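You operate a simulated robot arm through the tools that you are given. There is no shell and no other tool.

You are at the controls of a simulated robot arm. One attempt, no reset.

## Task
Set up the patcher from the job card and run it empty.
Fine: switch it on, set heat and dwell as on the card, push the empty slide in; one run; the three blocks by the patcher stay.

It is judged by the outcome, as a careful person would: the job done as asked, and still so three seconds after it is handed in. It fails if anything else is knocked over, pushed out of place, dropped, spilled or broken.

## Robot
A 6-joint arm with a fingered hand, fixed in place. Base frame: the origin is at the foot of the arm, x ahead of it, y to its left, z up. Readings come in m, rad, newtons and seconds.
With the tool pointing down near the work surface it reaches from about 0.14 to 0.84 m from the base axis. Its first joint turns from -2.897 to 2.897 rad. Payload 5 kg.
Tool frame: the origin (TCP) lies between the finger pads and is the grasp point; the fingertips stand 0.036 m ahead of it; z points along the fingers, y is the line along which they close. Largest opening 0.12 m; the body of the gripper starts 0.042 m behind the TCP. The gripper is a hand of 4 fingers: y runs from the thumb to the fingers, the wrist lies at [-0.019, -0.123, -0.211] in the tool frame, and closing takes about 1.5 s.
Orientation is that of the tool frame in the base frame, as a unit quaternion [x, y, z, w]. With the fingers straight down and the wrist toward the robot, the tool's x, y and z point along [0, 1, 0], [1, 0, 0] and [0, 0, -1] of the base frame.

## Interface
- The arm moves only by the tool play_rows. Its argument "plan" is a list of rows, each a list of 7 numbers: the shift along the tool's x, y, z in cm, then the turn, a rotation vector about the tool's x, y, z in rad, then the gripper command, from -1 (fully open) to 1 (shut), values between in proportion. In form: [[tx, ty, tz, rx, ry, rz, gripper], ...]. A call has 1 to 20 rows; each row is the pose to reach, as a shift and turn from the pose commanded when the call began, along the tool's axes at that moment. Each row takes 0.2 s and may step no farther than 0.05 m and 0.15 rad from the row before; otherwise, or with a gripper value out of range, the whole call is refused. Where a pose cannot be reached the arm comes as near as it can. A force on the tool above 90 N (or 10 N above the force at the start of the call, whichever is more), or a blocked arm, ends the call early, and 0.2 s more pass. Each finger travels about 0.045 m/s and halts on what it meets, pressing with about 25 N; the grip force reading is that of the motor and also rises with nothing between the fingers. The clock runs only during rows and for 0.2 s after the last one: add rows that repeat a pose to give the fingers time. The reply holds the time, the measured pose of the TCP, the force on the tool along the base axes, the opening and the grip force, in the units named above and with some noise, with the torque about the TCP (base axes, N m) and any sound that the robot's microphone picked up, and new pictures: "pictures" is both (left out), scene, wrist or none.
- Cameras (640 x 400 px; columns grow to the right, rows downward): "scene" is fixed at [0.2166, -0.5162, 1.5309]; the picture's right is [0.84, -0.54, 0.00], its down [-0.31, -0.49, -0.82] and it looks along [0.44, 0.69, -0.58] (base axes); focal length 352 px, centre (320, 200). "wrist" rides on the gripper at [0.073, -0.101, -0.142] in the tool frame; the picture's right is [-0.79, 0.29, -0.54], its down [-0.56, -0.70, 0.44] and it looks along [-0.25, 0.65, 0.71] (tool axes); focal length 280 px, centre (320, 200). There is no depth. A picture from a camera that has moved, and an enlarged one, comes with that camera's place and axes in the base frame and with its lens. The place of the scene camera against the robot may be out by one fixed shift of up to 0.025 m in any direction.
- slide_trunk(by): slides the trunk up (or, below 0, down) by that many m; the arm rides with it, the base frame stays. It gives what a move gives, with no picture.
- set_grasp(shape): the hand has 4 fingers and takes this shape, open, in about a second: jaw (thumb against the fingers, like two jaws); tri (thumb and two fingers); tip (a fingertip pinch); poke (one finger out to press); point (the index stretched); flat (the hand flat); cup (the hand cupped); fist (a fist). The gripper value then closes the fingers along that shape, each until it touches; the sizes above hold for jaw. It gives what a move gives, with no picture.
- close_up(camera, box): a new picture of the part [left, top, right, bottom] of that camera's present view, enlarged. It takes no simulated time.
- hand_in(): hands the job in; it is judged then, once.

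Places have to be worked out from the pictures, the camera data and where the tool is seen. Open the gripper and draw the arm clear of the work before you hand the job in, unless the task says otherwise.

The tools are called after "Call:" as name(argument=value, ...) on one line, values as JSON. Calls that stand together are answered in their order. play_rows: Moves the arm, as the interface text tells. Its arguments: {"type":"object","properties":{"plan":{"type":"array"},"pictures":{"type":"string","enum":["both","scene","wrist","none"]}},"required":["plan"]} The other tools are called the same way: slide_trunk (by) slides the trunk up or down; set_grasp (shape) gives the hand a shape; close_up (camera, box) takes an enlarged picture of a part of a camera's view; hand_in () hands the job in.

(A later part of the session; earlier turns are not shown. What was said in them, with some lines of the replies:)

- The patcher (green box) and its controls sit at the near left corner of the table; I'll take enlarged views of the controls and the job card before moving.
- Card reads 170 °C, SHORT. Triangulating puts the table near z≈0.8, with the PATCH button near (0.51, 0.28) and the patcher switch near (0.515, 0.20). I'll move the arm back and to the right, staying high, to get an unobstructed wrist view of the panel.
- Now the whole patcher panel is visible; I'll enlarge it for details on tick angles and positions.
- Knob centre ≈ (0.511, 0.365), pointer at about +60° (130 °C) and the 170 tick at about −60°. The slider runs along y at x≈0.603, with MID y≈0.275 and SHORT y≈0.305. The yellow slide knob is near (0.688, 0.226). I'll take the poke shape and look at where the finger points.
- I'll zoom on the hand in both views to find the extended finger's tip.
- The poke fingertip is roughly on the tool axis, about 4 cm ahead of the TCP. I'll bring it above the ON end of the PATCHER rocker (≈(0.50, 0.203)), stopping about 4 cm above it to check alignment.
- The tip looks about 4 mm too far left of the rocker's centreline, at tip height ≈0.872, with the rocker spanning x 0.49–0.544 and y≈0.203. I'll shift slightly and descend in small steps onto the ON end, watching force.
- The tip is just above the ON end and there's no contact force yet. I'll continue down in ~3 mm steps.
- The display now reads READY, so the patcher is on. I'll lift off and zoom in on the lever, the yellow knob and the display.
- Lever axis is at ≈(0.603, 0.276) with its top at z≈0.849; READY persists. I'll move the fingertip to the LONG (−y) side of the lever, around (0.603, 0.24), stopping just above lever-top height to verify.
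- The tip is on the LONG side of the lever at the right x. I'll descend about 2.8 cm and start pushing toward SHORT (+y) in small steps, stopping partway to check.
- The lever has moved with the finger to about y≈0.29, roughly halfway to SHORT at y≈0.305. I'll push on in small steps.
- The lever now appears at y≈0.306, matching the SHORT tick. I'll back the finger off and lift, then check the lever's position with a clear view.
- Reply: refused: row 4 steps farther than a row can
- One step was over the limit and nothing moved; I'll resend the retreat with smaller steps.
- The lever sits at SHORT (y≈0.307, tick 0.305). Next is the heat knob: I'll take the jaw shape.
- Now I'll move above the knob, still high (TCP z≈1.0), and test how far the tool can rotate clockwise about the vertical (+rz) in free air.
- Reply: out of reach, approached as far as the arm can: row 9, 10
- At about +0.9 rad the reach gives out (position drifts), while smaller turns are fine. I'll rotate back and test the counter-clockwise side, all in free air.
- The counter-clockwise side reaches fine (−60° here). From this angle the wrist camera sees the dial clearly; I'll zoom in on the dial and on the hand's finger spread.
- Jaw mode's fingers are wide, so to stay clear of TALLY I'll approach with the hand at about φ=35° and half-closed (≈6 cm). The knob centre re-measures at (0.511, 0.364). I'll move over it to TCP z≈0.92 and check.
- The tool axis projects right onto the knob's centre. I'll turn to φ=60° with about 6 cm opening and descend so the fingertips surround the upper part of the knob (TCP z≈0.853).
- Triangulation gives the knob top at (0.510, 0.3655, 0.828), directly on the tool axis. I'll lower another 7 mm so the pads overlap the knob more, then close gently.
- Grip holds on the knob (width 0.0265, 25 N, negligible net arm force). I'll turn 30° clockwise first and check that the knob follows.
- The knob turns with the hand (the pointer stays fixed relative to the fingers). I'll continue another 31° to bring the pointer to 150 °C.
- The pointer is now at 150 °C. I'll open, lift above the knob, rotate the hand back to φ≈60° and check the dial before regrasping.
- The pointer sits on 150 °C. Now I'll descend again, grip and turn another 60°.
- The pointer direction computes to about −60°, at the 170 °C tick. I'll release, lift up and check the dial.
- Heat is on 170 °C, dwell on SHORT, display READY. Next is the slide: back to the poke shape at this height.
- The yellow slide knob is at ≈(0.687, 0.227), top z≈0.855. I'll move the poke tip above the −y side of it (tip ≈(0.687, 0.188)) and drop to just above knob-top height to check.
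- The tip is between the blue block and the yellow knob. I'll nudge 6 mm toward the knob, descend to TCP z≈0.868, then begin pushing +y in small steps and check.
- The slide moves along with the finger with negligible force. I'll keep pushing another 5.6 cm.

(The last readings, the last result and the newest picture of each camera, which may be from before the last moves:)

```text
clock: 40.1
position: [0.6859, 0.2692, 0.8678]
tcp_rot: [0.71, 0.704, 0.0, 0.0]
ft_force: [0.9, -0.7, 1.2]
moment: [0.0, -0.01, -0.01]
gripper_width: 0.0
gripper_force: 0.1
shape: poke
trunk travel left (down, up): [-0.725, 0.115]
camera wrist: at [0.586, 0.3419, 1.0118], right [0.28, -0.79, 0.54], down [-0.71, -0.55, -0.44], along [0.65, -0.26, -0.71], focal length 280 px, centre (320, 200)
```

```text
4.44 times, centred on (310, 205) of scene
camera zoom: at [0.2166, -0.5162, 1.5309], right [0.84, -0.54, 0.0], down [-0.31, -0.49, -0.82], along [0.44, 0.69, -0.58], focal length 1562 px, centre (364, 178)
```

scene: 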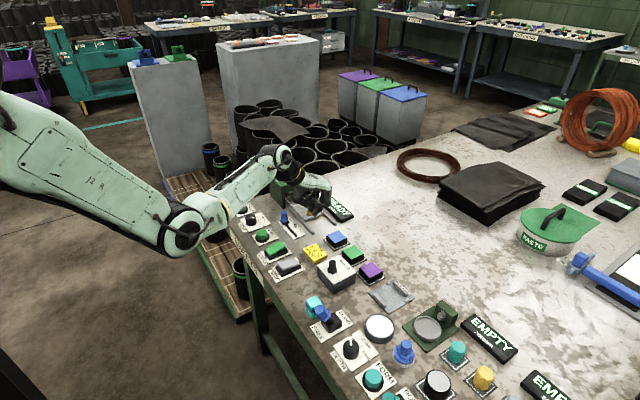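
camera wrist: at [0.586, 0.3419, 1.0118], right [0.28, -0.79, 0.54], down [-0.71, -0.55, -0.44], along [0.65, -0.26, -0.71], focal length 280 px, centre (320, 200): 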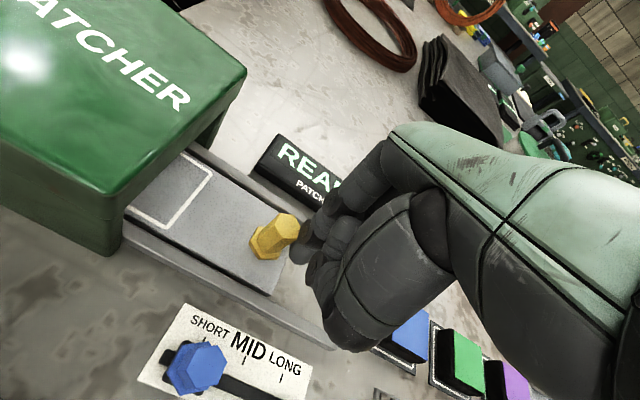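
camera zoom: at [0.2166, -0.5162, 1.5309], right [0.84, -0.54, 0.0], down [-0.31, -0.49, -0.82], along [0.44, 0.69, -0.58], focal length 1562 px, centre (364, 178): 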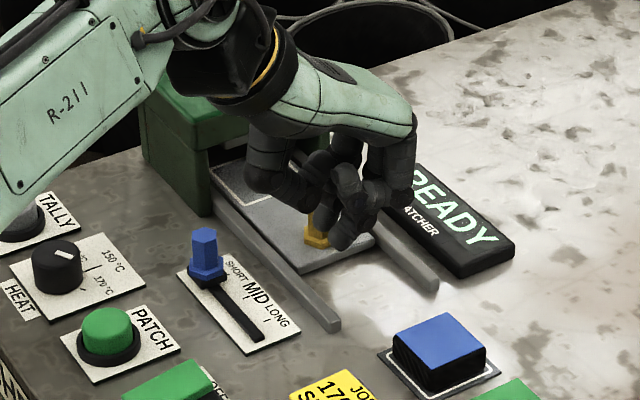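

Knob is now at about y≈0.302 and still sliding freely. I'll continue 4 cm with smaller steps, watching for the end stop.

Call:
play_rows(plan=[[0.5, 0, 0, 0, 0, 0, -1], [1.0, 0, 0, 0, 0, 0, -1], [1.5, 0, 0, 0, 0, 0, -1], [2.0, 0, 0, 0, 0, 0, -1], [2.5, 0, 0, 0, 0, 0, -1], [3.0, 0, 0, 0, 0, 0, -1], [3.5, 0, 0, 0, 0, 0, -1], [4.0, 0, 0, 0, 0, 0, -1]], pictures="both")

Call:
close_up(camera="wrist", box=[180, 130, 360, 290])

Call:
close_up(camera="scene", box=[250, 160, 370, 250])

```text
clock: 41.9
position: [0.6873, 0.3012, 0.8693]
tcp_rot: [0.712, 0.703, -0.001, 0.0]
ft_force: [-4.2, -43.0, 3.4]
moment: [-0.77, 0.09, 0.01]
gripper_width: 0.0
gripper_force: 0.0
shape: poke
trunk travel left (down, up): [-0.725, 0.115]
camera wrist: at [0.5875, 0.3744, 1.0126], right [0.28, -0.79, 0.54], down [-0.71, -0.55, -0.44], along [0.65, -0.26, -0.71], focal length 280 px, centre (320, 200)
```

scene: 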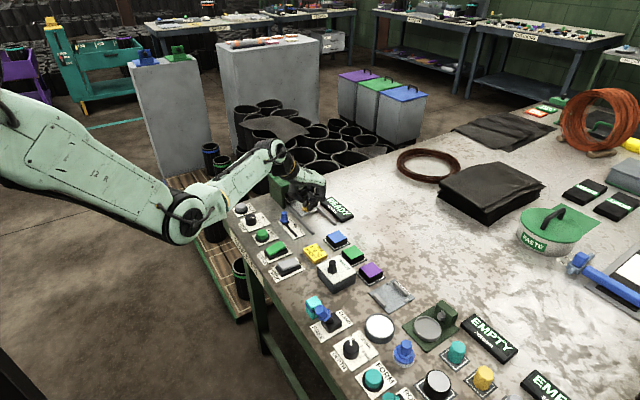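
wrist: 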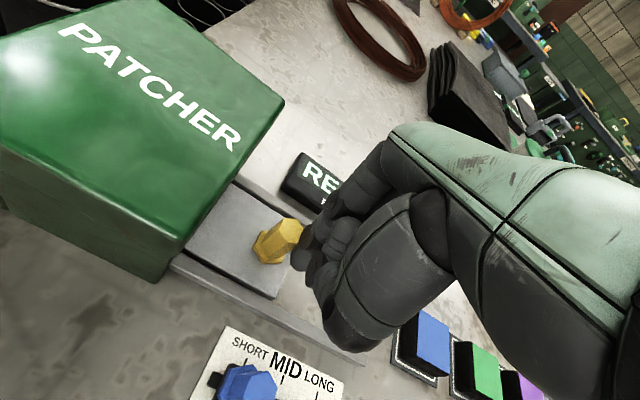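

```text
2.50 times, centred on (270, 210) of wrist
camera zoom: at [0.5875, 0.3744, 1.0126], right [0.28, -0.79, 0.54], down [-0.71, -0.55, -0.44], along [0.65, -0.26, -0.71], focal length 701 px, centre (445, 175)
```

zoom: 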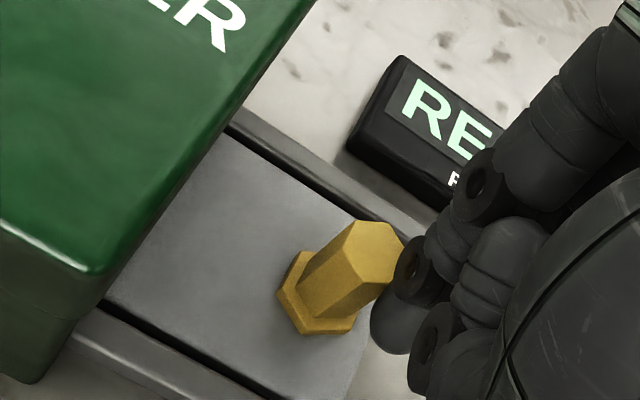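

```text
4.44 times, centred on (310, 205) of scene
camera zoom: at [0.2166, -0.5162, 1.5309], right [0.84, -0.54, 0.0], down [-0.31, -0.49, -0.82], along [0.44, 0.69, -0.58], focal length 1562 px, centre (364, 178)
```

zoom: 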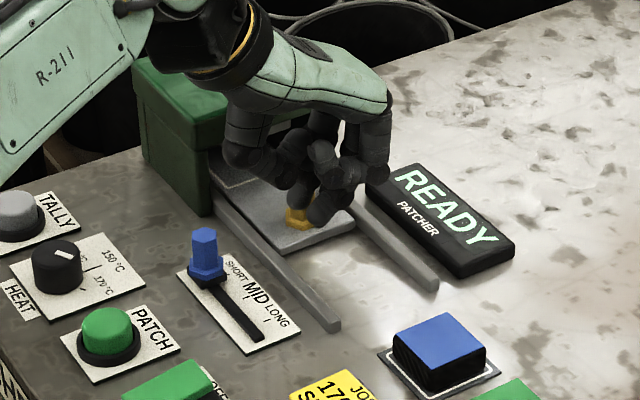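

The push force rose to 43 N at TCP y≈0.301, so the slide has reached its stop with the pad under the hood. I'll back off, lift, and check the slide, dial and display.

Call:
play_rows(plan=[[-1, 0, 0, 0, 0, 0, -1], [-2.5, 0, 0, 0, 0, 0, -1], [-3, 0, -3, 0, 0, 0, -1], [-3.5, -1, -7, 0, 0, 0, -1], [-3.5, -5, -9, 0, 0, 0, -1], [-3.5, -9.5, -9, 0, 0, 0, -1], [-3.3, -14, -9, 0, 0, 0, -1], [-3.3, -18, -9, 0, 0, 0, -1]], pictures="both")

Call:
close_up(camera="wrist", box=[60, 60, 340, 260])

Call:
close_up(camera="scene", box=[230, 160, 370, 260])

```text
clock: 43.7
position: [0.5052, 0.2753, 0.959]
tcp_rot: [0.71, 0.704, 0.001, 0.0]
ft_force: [-0.1, 0.2, 0.4]
moment: [0.0, -0.02, -0.01]
gripper_width: 0.0001
gripper_force: 0.1
shape: poke
trunk travel left (down, up): [-0.725, 0.115]
camera wrist: at [0.4045, 0.349, 1.1026], right [0.28, -0.79, 0.54], down [-0.7, -0.55, -0.44], along [0.65, -0.26, -0.71], focal length 280 px, centre (320, 200)
```

scene: 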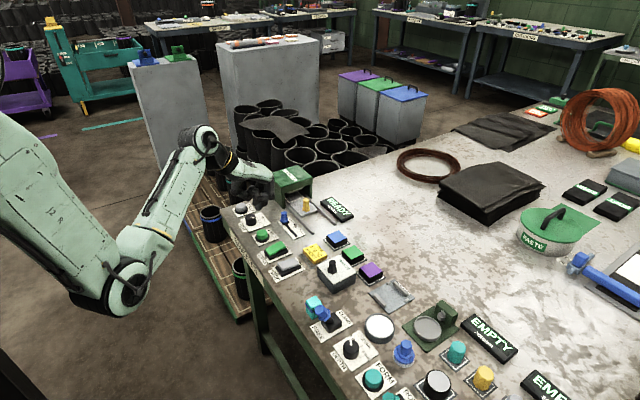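
wrist: 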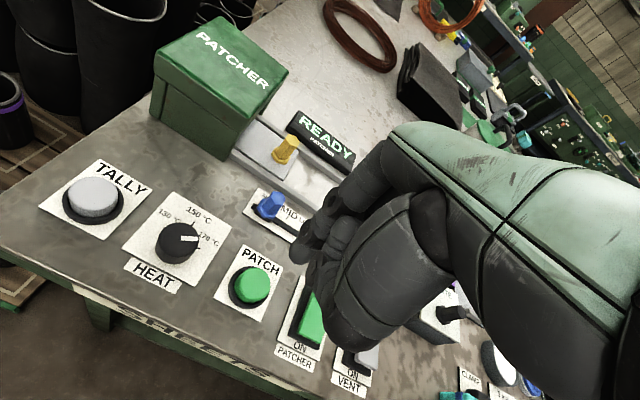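

```text
2.00 times, centred on (200, 160) of wrist
camera zoom: at [0.4045, 0.349, 1.1026], right [0.28, -0.79, 0.54], down [-0.7, -0.55, -0.44], along [0.65, -0.26, -0.71], focal length 561 px, centre (560, 280)
```

zoom: 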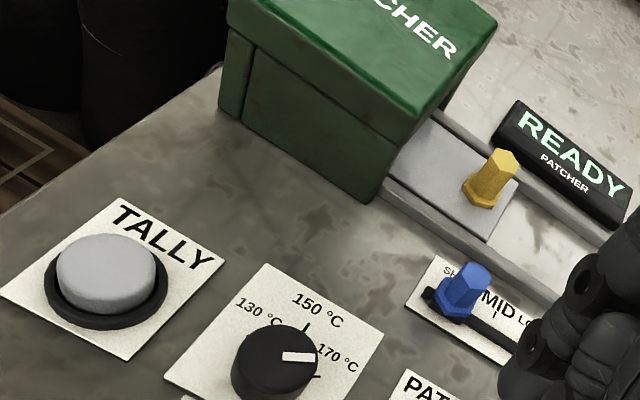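

```text
4.00 times, centred on (300, 210) of scene
camera zoom: at [0.2166, -0.5162, 1.5309], right [0.84, -0.54, 0.0], down [-0.31, -0.49, -0.82], along [0.44, 0.69, -0.58], focal length 1406 px, centre (400, 160)
```

zoom: 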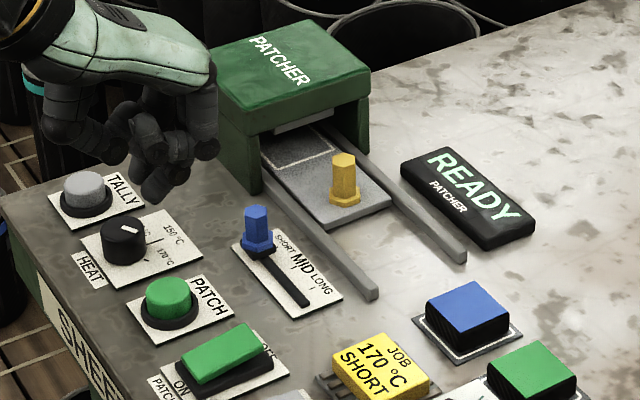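

The slide is fully in (knob at y≈0.33, pad under the hood), dial on 170, lever on SHORT, display READY. Now I'll place the finger just above the PATCH button at ≈(0.510, 0.2825).

Call:
play_rows(plan=[[-0.2, 0.3, 3, 0, 0, 0, -1], [-0.2, 0.3, 6, 0, 0, 0, -1], [-0.2, 0.3, 7.8, 0, 0, 0, -1], [-0.2, 0.3, 8.4, 0, 0, 0, -1]], pictures="both")

Call:
close_up(camera="wrist", box=[220, 180, 380, 300])

Call:
close_up(camera="scene", box=[220, 190, 300, 250])

```text
clock: 44.7
position: [0.5093, 0.276, 0.8751]
tcp_rot: [0.71, 0.704, 0.0, 0.0]
ft_force: [0.6, 0.1, -0.5]
moment: [0.0, 0.02, 0.01]
gripper_width: 0.0001
gripper_force: 0.1
shape: poke
trunk travel left (down, up): [-0.725, 0.115]
camera wrist: at [0.41, 0.3487, 1.0185], right [0.28, -0.79, 0.54], down [-0.71, -0.55, -0.44], along [0.65, -0.26, -0.71], focal length 280 px, centre (320, 200)
```

scene: 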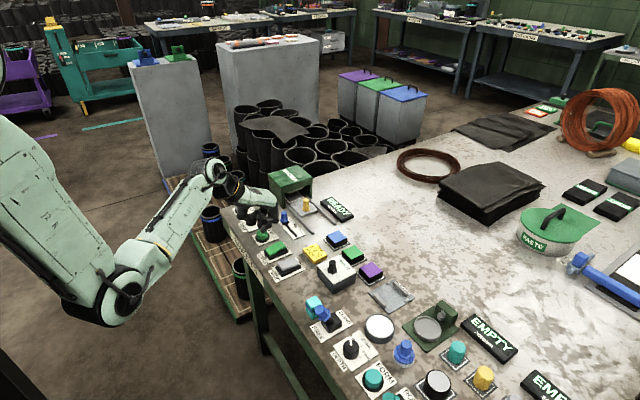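
wrist: 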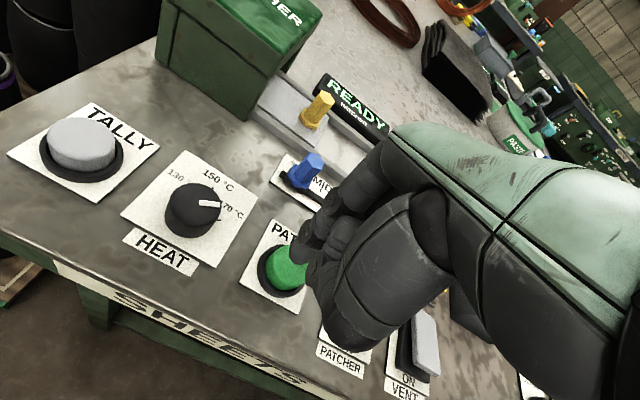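

```text
3.33 times, centred on (300, 240) of wrist
camera zoom: at [0.41, 0.3487, 1.0185], right [0.28, -0.79, 0.54], down [-0.71, -0.55, -0.44], along [0.65, -0.26, -0.71], focal length 935 px, centre (387, 67)
```

zoom: 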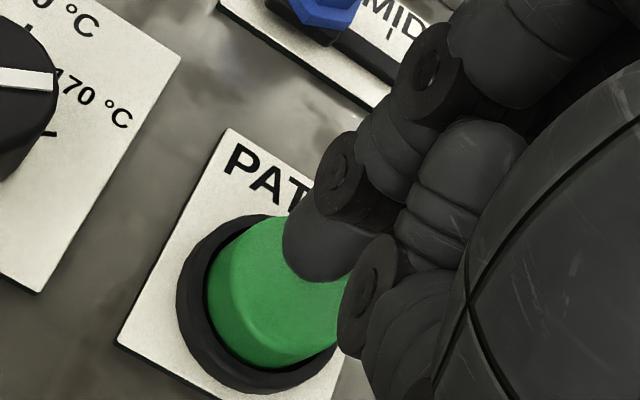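

```text
6.67 times, centred on (260, 220) of scene
camera zoom: at [0.2166, -0.5162, 1.5309], right [0.84, -0.54, 0.0], down [-0.31, -0.49, -0.82], along [0.44, 0.69, -0.58], focal length 2344 px, centre (720, 67)
```

zoom: 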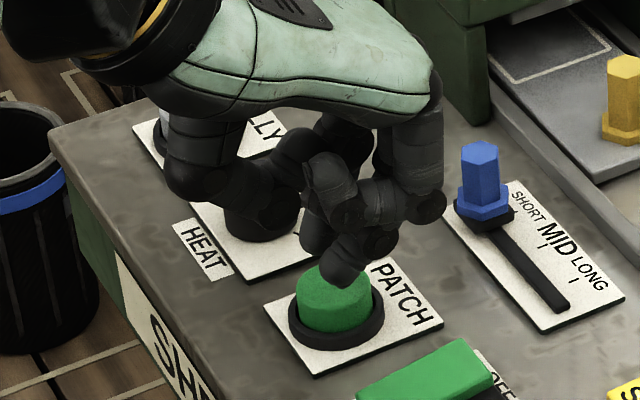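

The tip is over the button's top, a few mm above it. I'll press down in 2–3 mm steps.

Call:
play_rows(plan=[[0, 0, 0.3, 0, 0, 0, -1], [0, 0, 0.6, 0, 0, 0, -1], [0, 0, 0.8, 0, 0, 0, -1], [0, 0, 1.0, 0, 0, 0, -1]], pictures="both")

Call:
close_up(camera="wrist", box=[220, 60, 400, 300])

```text
clock: 45.7
position: [0.5095, 0.2755, 0.8648]
tcp_rot: [0.71, 0.704, 0.001, 0.0]
ft_force: [0.1, -0.2, -0.6]
moment: [0.02, 0.0, 0.02]
gripper_width: 0.0
gripper_force: 0.1
shape: poke
trunk travel left (down, up): [-0.725, 0.115]
camera wrist: at [0.4089, 0.3493, 1.0078], right [0.28, -0.79, 0.54], down [-0.71, -0.55, -0.44], along [0.65, -0.26, -0.71], focal length 280 px, centre (320, 200)
```

scene: 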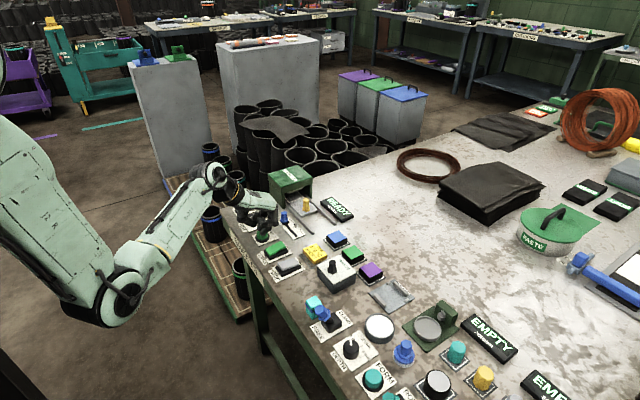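
wrist: 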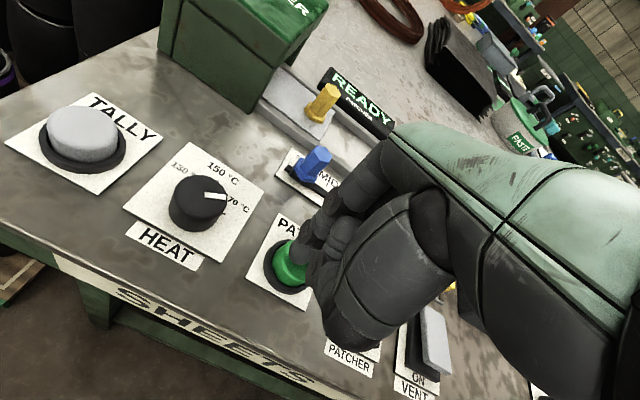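

```text
1.67 times, centred on (310, 180) of wrist
camera zoom: at [0.4089, 0.3493, 1.0078], right [0.28, -0.79, 0.54], down [-0.71, -0.55, -0.44], along [0.65, -0.26, -0.71], focal length 467 px, centre (337, 233)
```

zoom: 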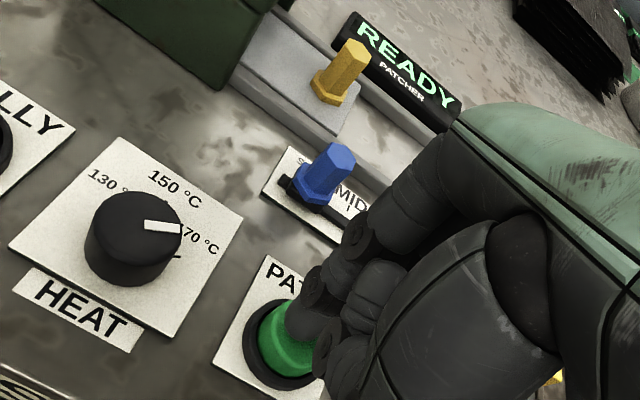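

No contact force yet and the display still reads READY. I'll continue down in 2 mm steps.

Call:
play_rows(plan=[[0, 0, 0.2, 0, 0, 0, -1], [0, 0, 0.4, 0, 0, 0, -1], [0, 0, 0.6, 0, 0, 0, -1]], pictures="wrist")

Call:
close_up(camera="wrist", box=[220, 60, 400, 300])

Call:
close_up(camera="scene", box=[220, 190, 300, 250])

```text
clock: 46.5
position: [0.5082, 0.2752, 0.8601]
tcp_rot: [0.71, 0.704, 0.001, 0.0]
ft_force: [1.1, 0.8, 1.8]
moment: [0.0, 0.02, -0.01]
gripper_width: 0.0
gripper_force: 0.0
shape: poke
trunk travel left (down, up): [-0.725, 0.115]
heard: click
camera wrist: at [0.4088, 0.3488, 1.0029], right [0.28, -0.79, 0.54], down [-0.7, -0.55, -0.44], along [0.65, -0.26, -0.71], focal length 280 px, centre (320, 200)
```

wrist: 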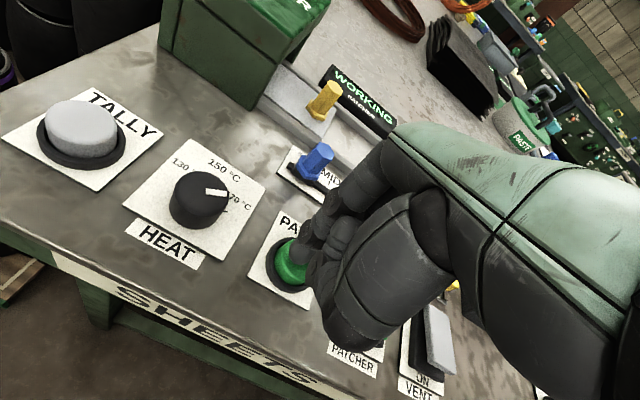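

```text
1.67 times, centred on (310, 180) of wrist
camera zoom: at [0.4088, 0.3488, 1.0029], right [0.28, -0.79, 0.54], down [-0.7, -0.55, -0.44], along [0.65, -0.26, -0.71], focal length 467 px, centre (337, 233)
```

zoom: 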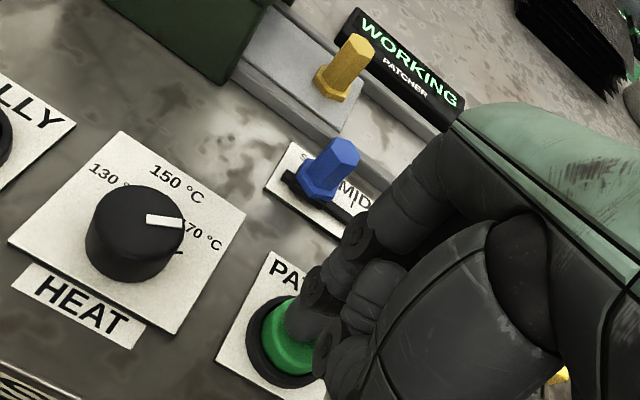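

```text
6.67 times, centred on (260, 220) of scene
camera zoom: at [0.2166, -0.5162, 1.5309], right [0.84, -0.54, 0.0], down [-0.31, -0.49, -0.82], along [0.44, 0.69, -0.58], focal length 2344 px, centre (720, 67)
```

zoom: 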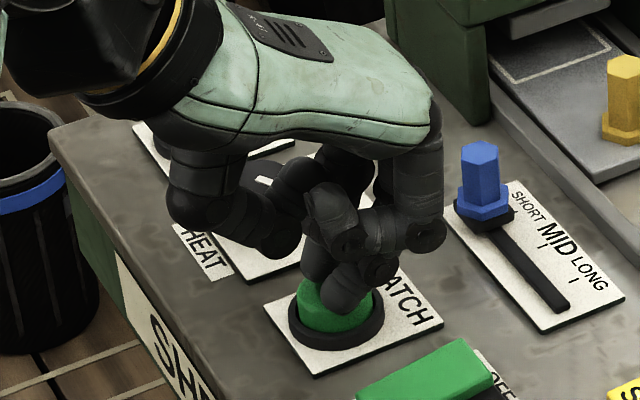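

A click sounded and the display now shows WORKING, so the run has started. I'll lift the finger straight off the button and draw back, then wait for the run to finish.

Call:
play_rows(plan=[[0, 0, -2, 0, 0, 0, -1], [0, 0, -5, 0, 0, 0, -1], [0, 0, -9, 0, 0, 0, -1], [-1, -4, -11, 0, 0, 0, -1], [-2, -8, -13, 0, 0, 0, -1], [-3, -11.5, -15, 0, 0, 0, -1]], pictures="both")

Call:
close_up(camera="scene", box=[220, 160, 380, 260])

```text
clock: 47.9
position: [0.3906, 0.2443, 1.0072]
tcp_rot: [0.711, 0.704, 0.0, 0.0]
ft_force: [-0.5, -0.3, 0.2]
moment: [-0.01, -0.01, -0.06]
gripper_width: 0.0003
gripper_force: 0.0
shape: poke
trunk travel left (down, up): [-0.725, 0.115]
camera wrist: at [0.2918, 0.3177, 1.1507], right [0.28, -0.79, 0.54], down [-0.71, -0.55, -0.44], along [0.65, -0.26, -0.71], focal length 280 px, centre (320, 200)
```

scene: 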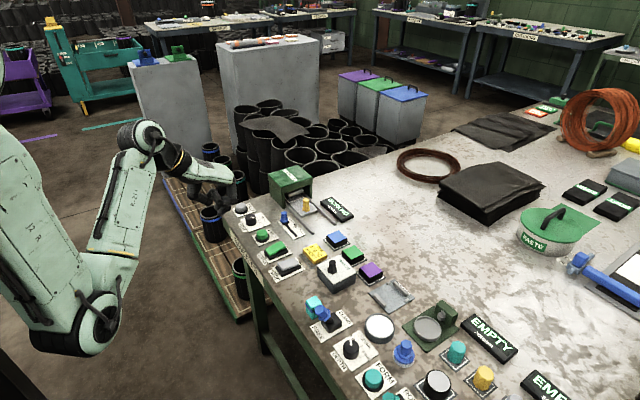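
wrist: 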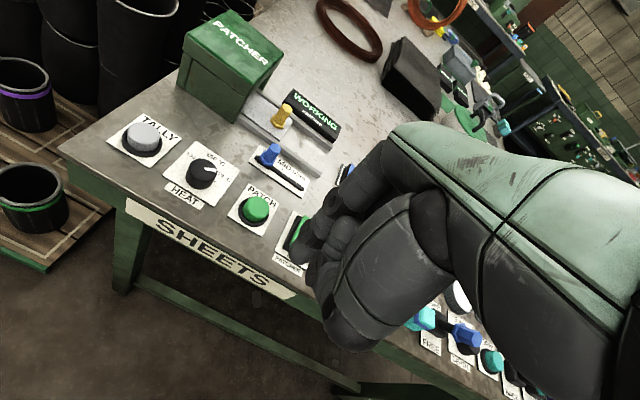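

```text
4.00 times, centred on (300, 210) of scene
camera zoom: at [0.2166, -0.5162, 1.5309], right [0.84, -0.54, 0.0], down [-0.31, -0.49, -0.82], along [0.44, 0.69, -0.58], focal length 1406 px, centre (400, 160)
```

zoom: 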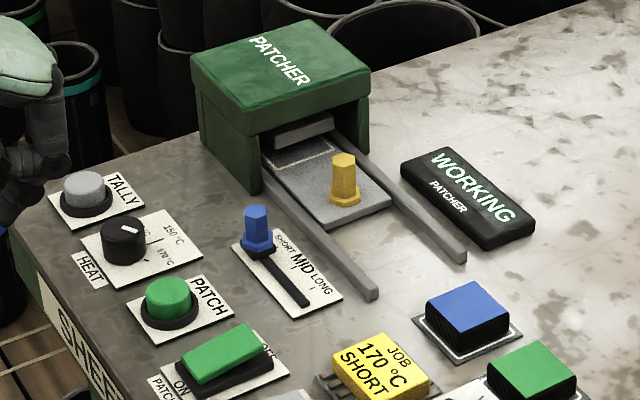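

The press plate is down and the display reads WORKING. I'll hold the pose away from the panel to let the run complete.

Call:
play_rows(plan=[[0, 0, 0, 0, 0, 0, -1], [0, 0, 0, 0, 0, 0, -1], [0, 0, 0, 0, 0, 0, -1], [0, 0, 0, 0, 0, 0, -1], [0, 0, 0, 0, 0, 0, -1], [0, 0, 0, 0, 0, 0, -1], [0, 0, 0, 0, 0, 0, -1], [0, 0, 0, 0, 0, 0, -1], [0, 0, 0, 0, 0, 0, -1], [0, 0, 0, 0, 0, 0, -1], [0, 0, 0, 0, 0, 0, -1], [0, 0, 0, 0, 0, 0, -1], [0, 0, 0, 0, 0, 0, -1], [0, 0, 0, 0, 0, 0, -1], [0, 0, 0, 0, 0, 0, -1], [0, 0, 0, 0, 0, 0, -1], [0, 0, 0, 0, 0, 0, -1], [0, 0, 0, 0, 0, 0, -1], [0, 0, 0, 0, 0, 0, -1], [0, 0, 0, 0, 0, 0, -1]], pictures="both")

Call:
close_up(camera="scene", box=[220, 160, 380, 260])

```text
clock: 52.1
position: [0.3932, 0.2445, 1.0073]
tcp_rot: [0.71, 0.704, 0.001, 0.0]
ft_force: [-0.7, -0.5, 1.2]
moment: [0.03, 0.0, -0.02]
gripper_width: 0.0
gripper_force: 0.1
shape: poke
trunk travel left (down, up): [-0.725, 0.115]
camera wrist: at [0.2929, 0.3185, 1.1502], right [0.28, -0.79, 0.54], down [-0.71, -0.55, -0.44], along [0.65, -0.26, -0.71], focal length 280 px, centre (320, 200)
```

scene: 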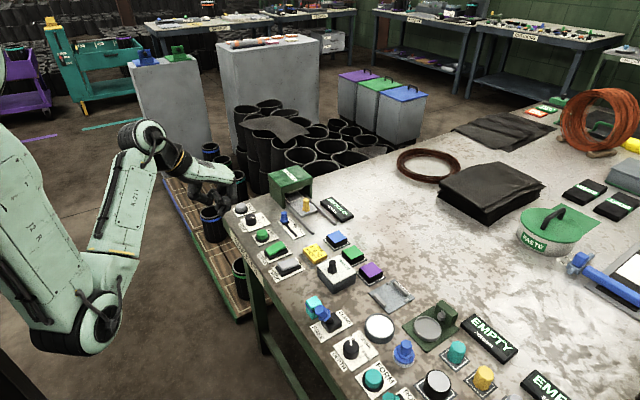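
wrist: 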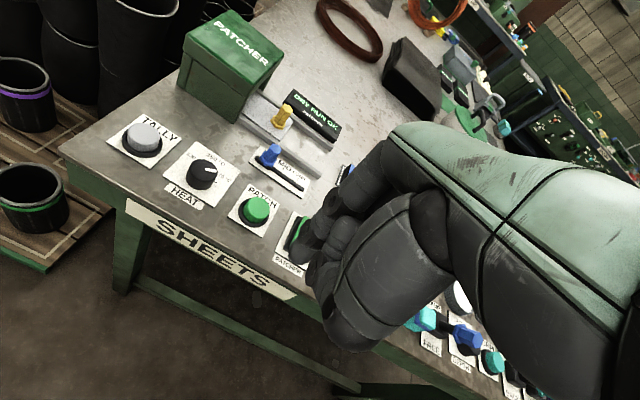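

```text
4.00 times, centred on (300, 210) of scene
camera zoom: at [0.2166, -0.5162, 1.5309], right [0.84, -0.54, 0.0], down [-0.31, -0.49, -0.82], along [0.44, 0.69, -0.58], focal length 1406 px, centre (400, 160)
```

zoom: 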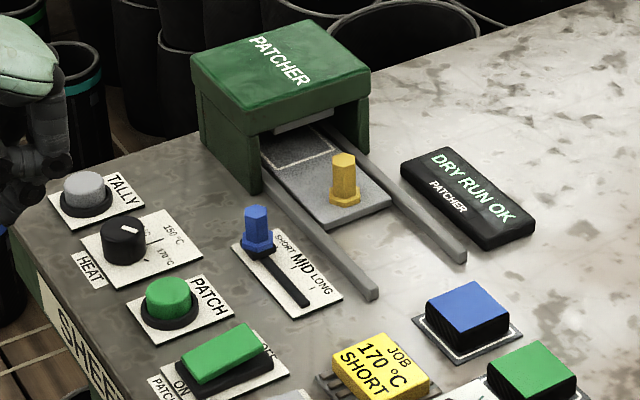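

The display reads DRY RUN OK, and the press has lifted again. I'll open the hand (jaw, open) here in free air and check the rest of the table.

Call:
set_grasp(shape="jaw")

Call:
close_up(camera="scene", box=[260, 200, 420, 300])

```text
clock: 53.0
position: [0.3942, 0.2454, 1.0072]
tcp_rot: [0.71, 0.704, 0.001, 0.0]
ft_force: [0.0, 0.5, -0.1]
moment: [0.03, -0.02, 0.02]
gripper_width: 0.1197
gripper_force: 0.0
shape: jaw
trunk travel left (down, up): [-0.725, 0.115]
```

```text
4.00 times, centred on (340, 250) of scene
camera zoom: at [0.2166, -0.5162, 1.5309], right [0.84, -0.54, 0.0], down [-0.31, -0.49, -0.82], along [0.44, 0.69, -0.58], focal length 1406 px, centre (240, 0)
```

zoom: 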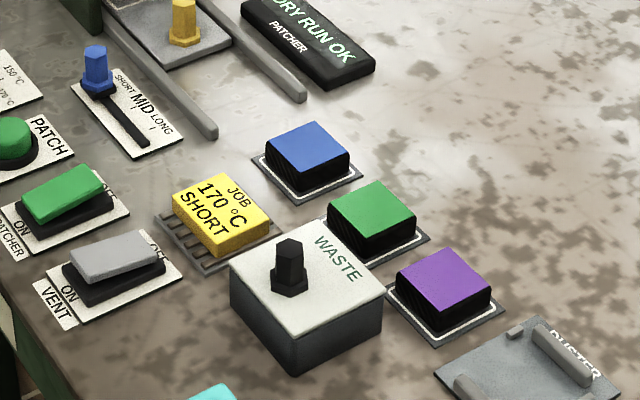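

The three blocks are still on their pads, the job card is in its rack, and the arm is open and clear. I'll raise the hand a little more and confirm the final state before handing in.

Call:
play_rows(plan=[[0, -3, -4, 0, 0, 0, -1], [0, -5, -8, 0, 0, 0, -1], [0, -5, -8, 0, 0, 0, -1]], pictures="both")

Call:
close_up(camera="scene", box=[220, 160, 380, 260])

```text
clock: 53.8
position: [0.3502, 0.2408, 1.0712]
tcp_rot: [0.71, 0.704, 0.002, 0.001]
ft_force: [-0.1, -0.4, -0.4]
moment: [0.01, 0.01, 0.05]
gripper_width: 0.1198
gripper_force: 0.0
shape: jaw
out of reach, approached as far as the arm can: row 2, 3
trunk travel left (down, up): [-0.725, 0.115]
camera wrist: at [0.2494, 0.3145, 1.2143], right [0.28, -0.79, 0.54], down [-0.7, -0.55, -0.45], along [0.65, -0.26, -0.71], focal length 280 px, centre (320, 200)
```

scene: 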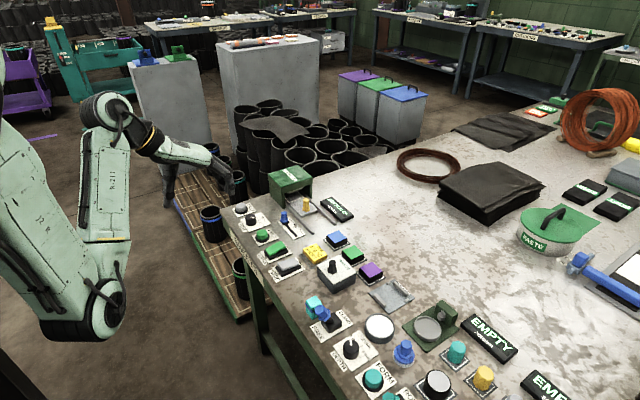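
wrist: 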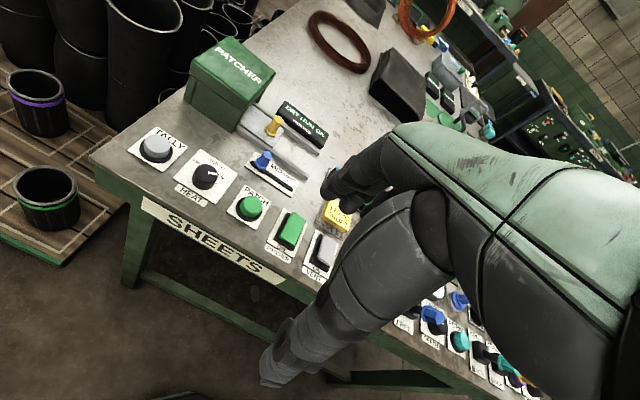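

```text
4.00 times, centred on (300, 210) of scene
camera zoom: at [0.2166, -0.5162, 1.5309], right [0.84, -0.54, 0.0], down [-0.31, -0.49, -0.82], along [0.44, 0.69, -0.58], focal length 1406 px, centre (400, 160)
```

zoom: 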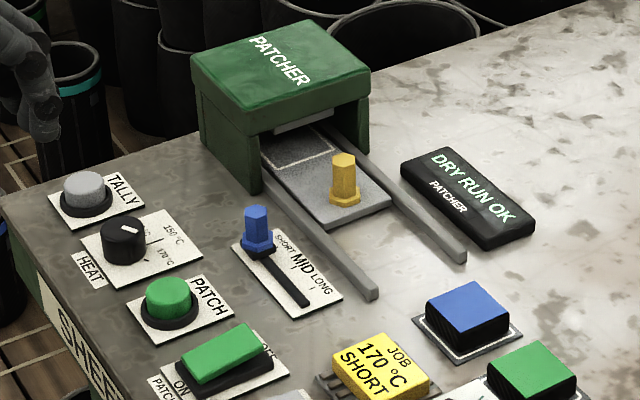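

Everything checks out: the patcher is on, heat is at 170 °C, dwell is on SHORT and the slide is in. One run is done (DRY RUN OK), the blocks haven't moved, and the hand is open and clear. Handing in.

Call:
hand_in()

```text
The job is handed in.
```

The patcher is set up from the job card and has done one empty run; its display reads DRY RUN OK. I've handed the job in.

- **Switch:** the patcher is on.
- **Heat:** the dial is at 170 °C, matching the card.
- **Dwell:** the lever is at SHORT, matching the card.
- **Slide:** it was pushed in empty until it hit its stop, and it is still in.
- **Run:** I pressed PATCH once. The display went to WORKING, then to DRY RUN OK.

The three blocks are still on their pads, and I saw nothing else knocked or moved. The hand is open and clear of the table.
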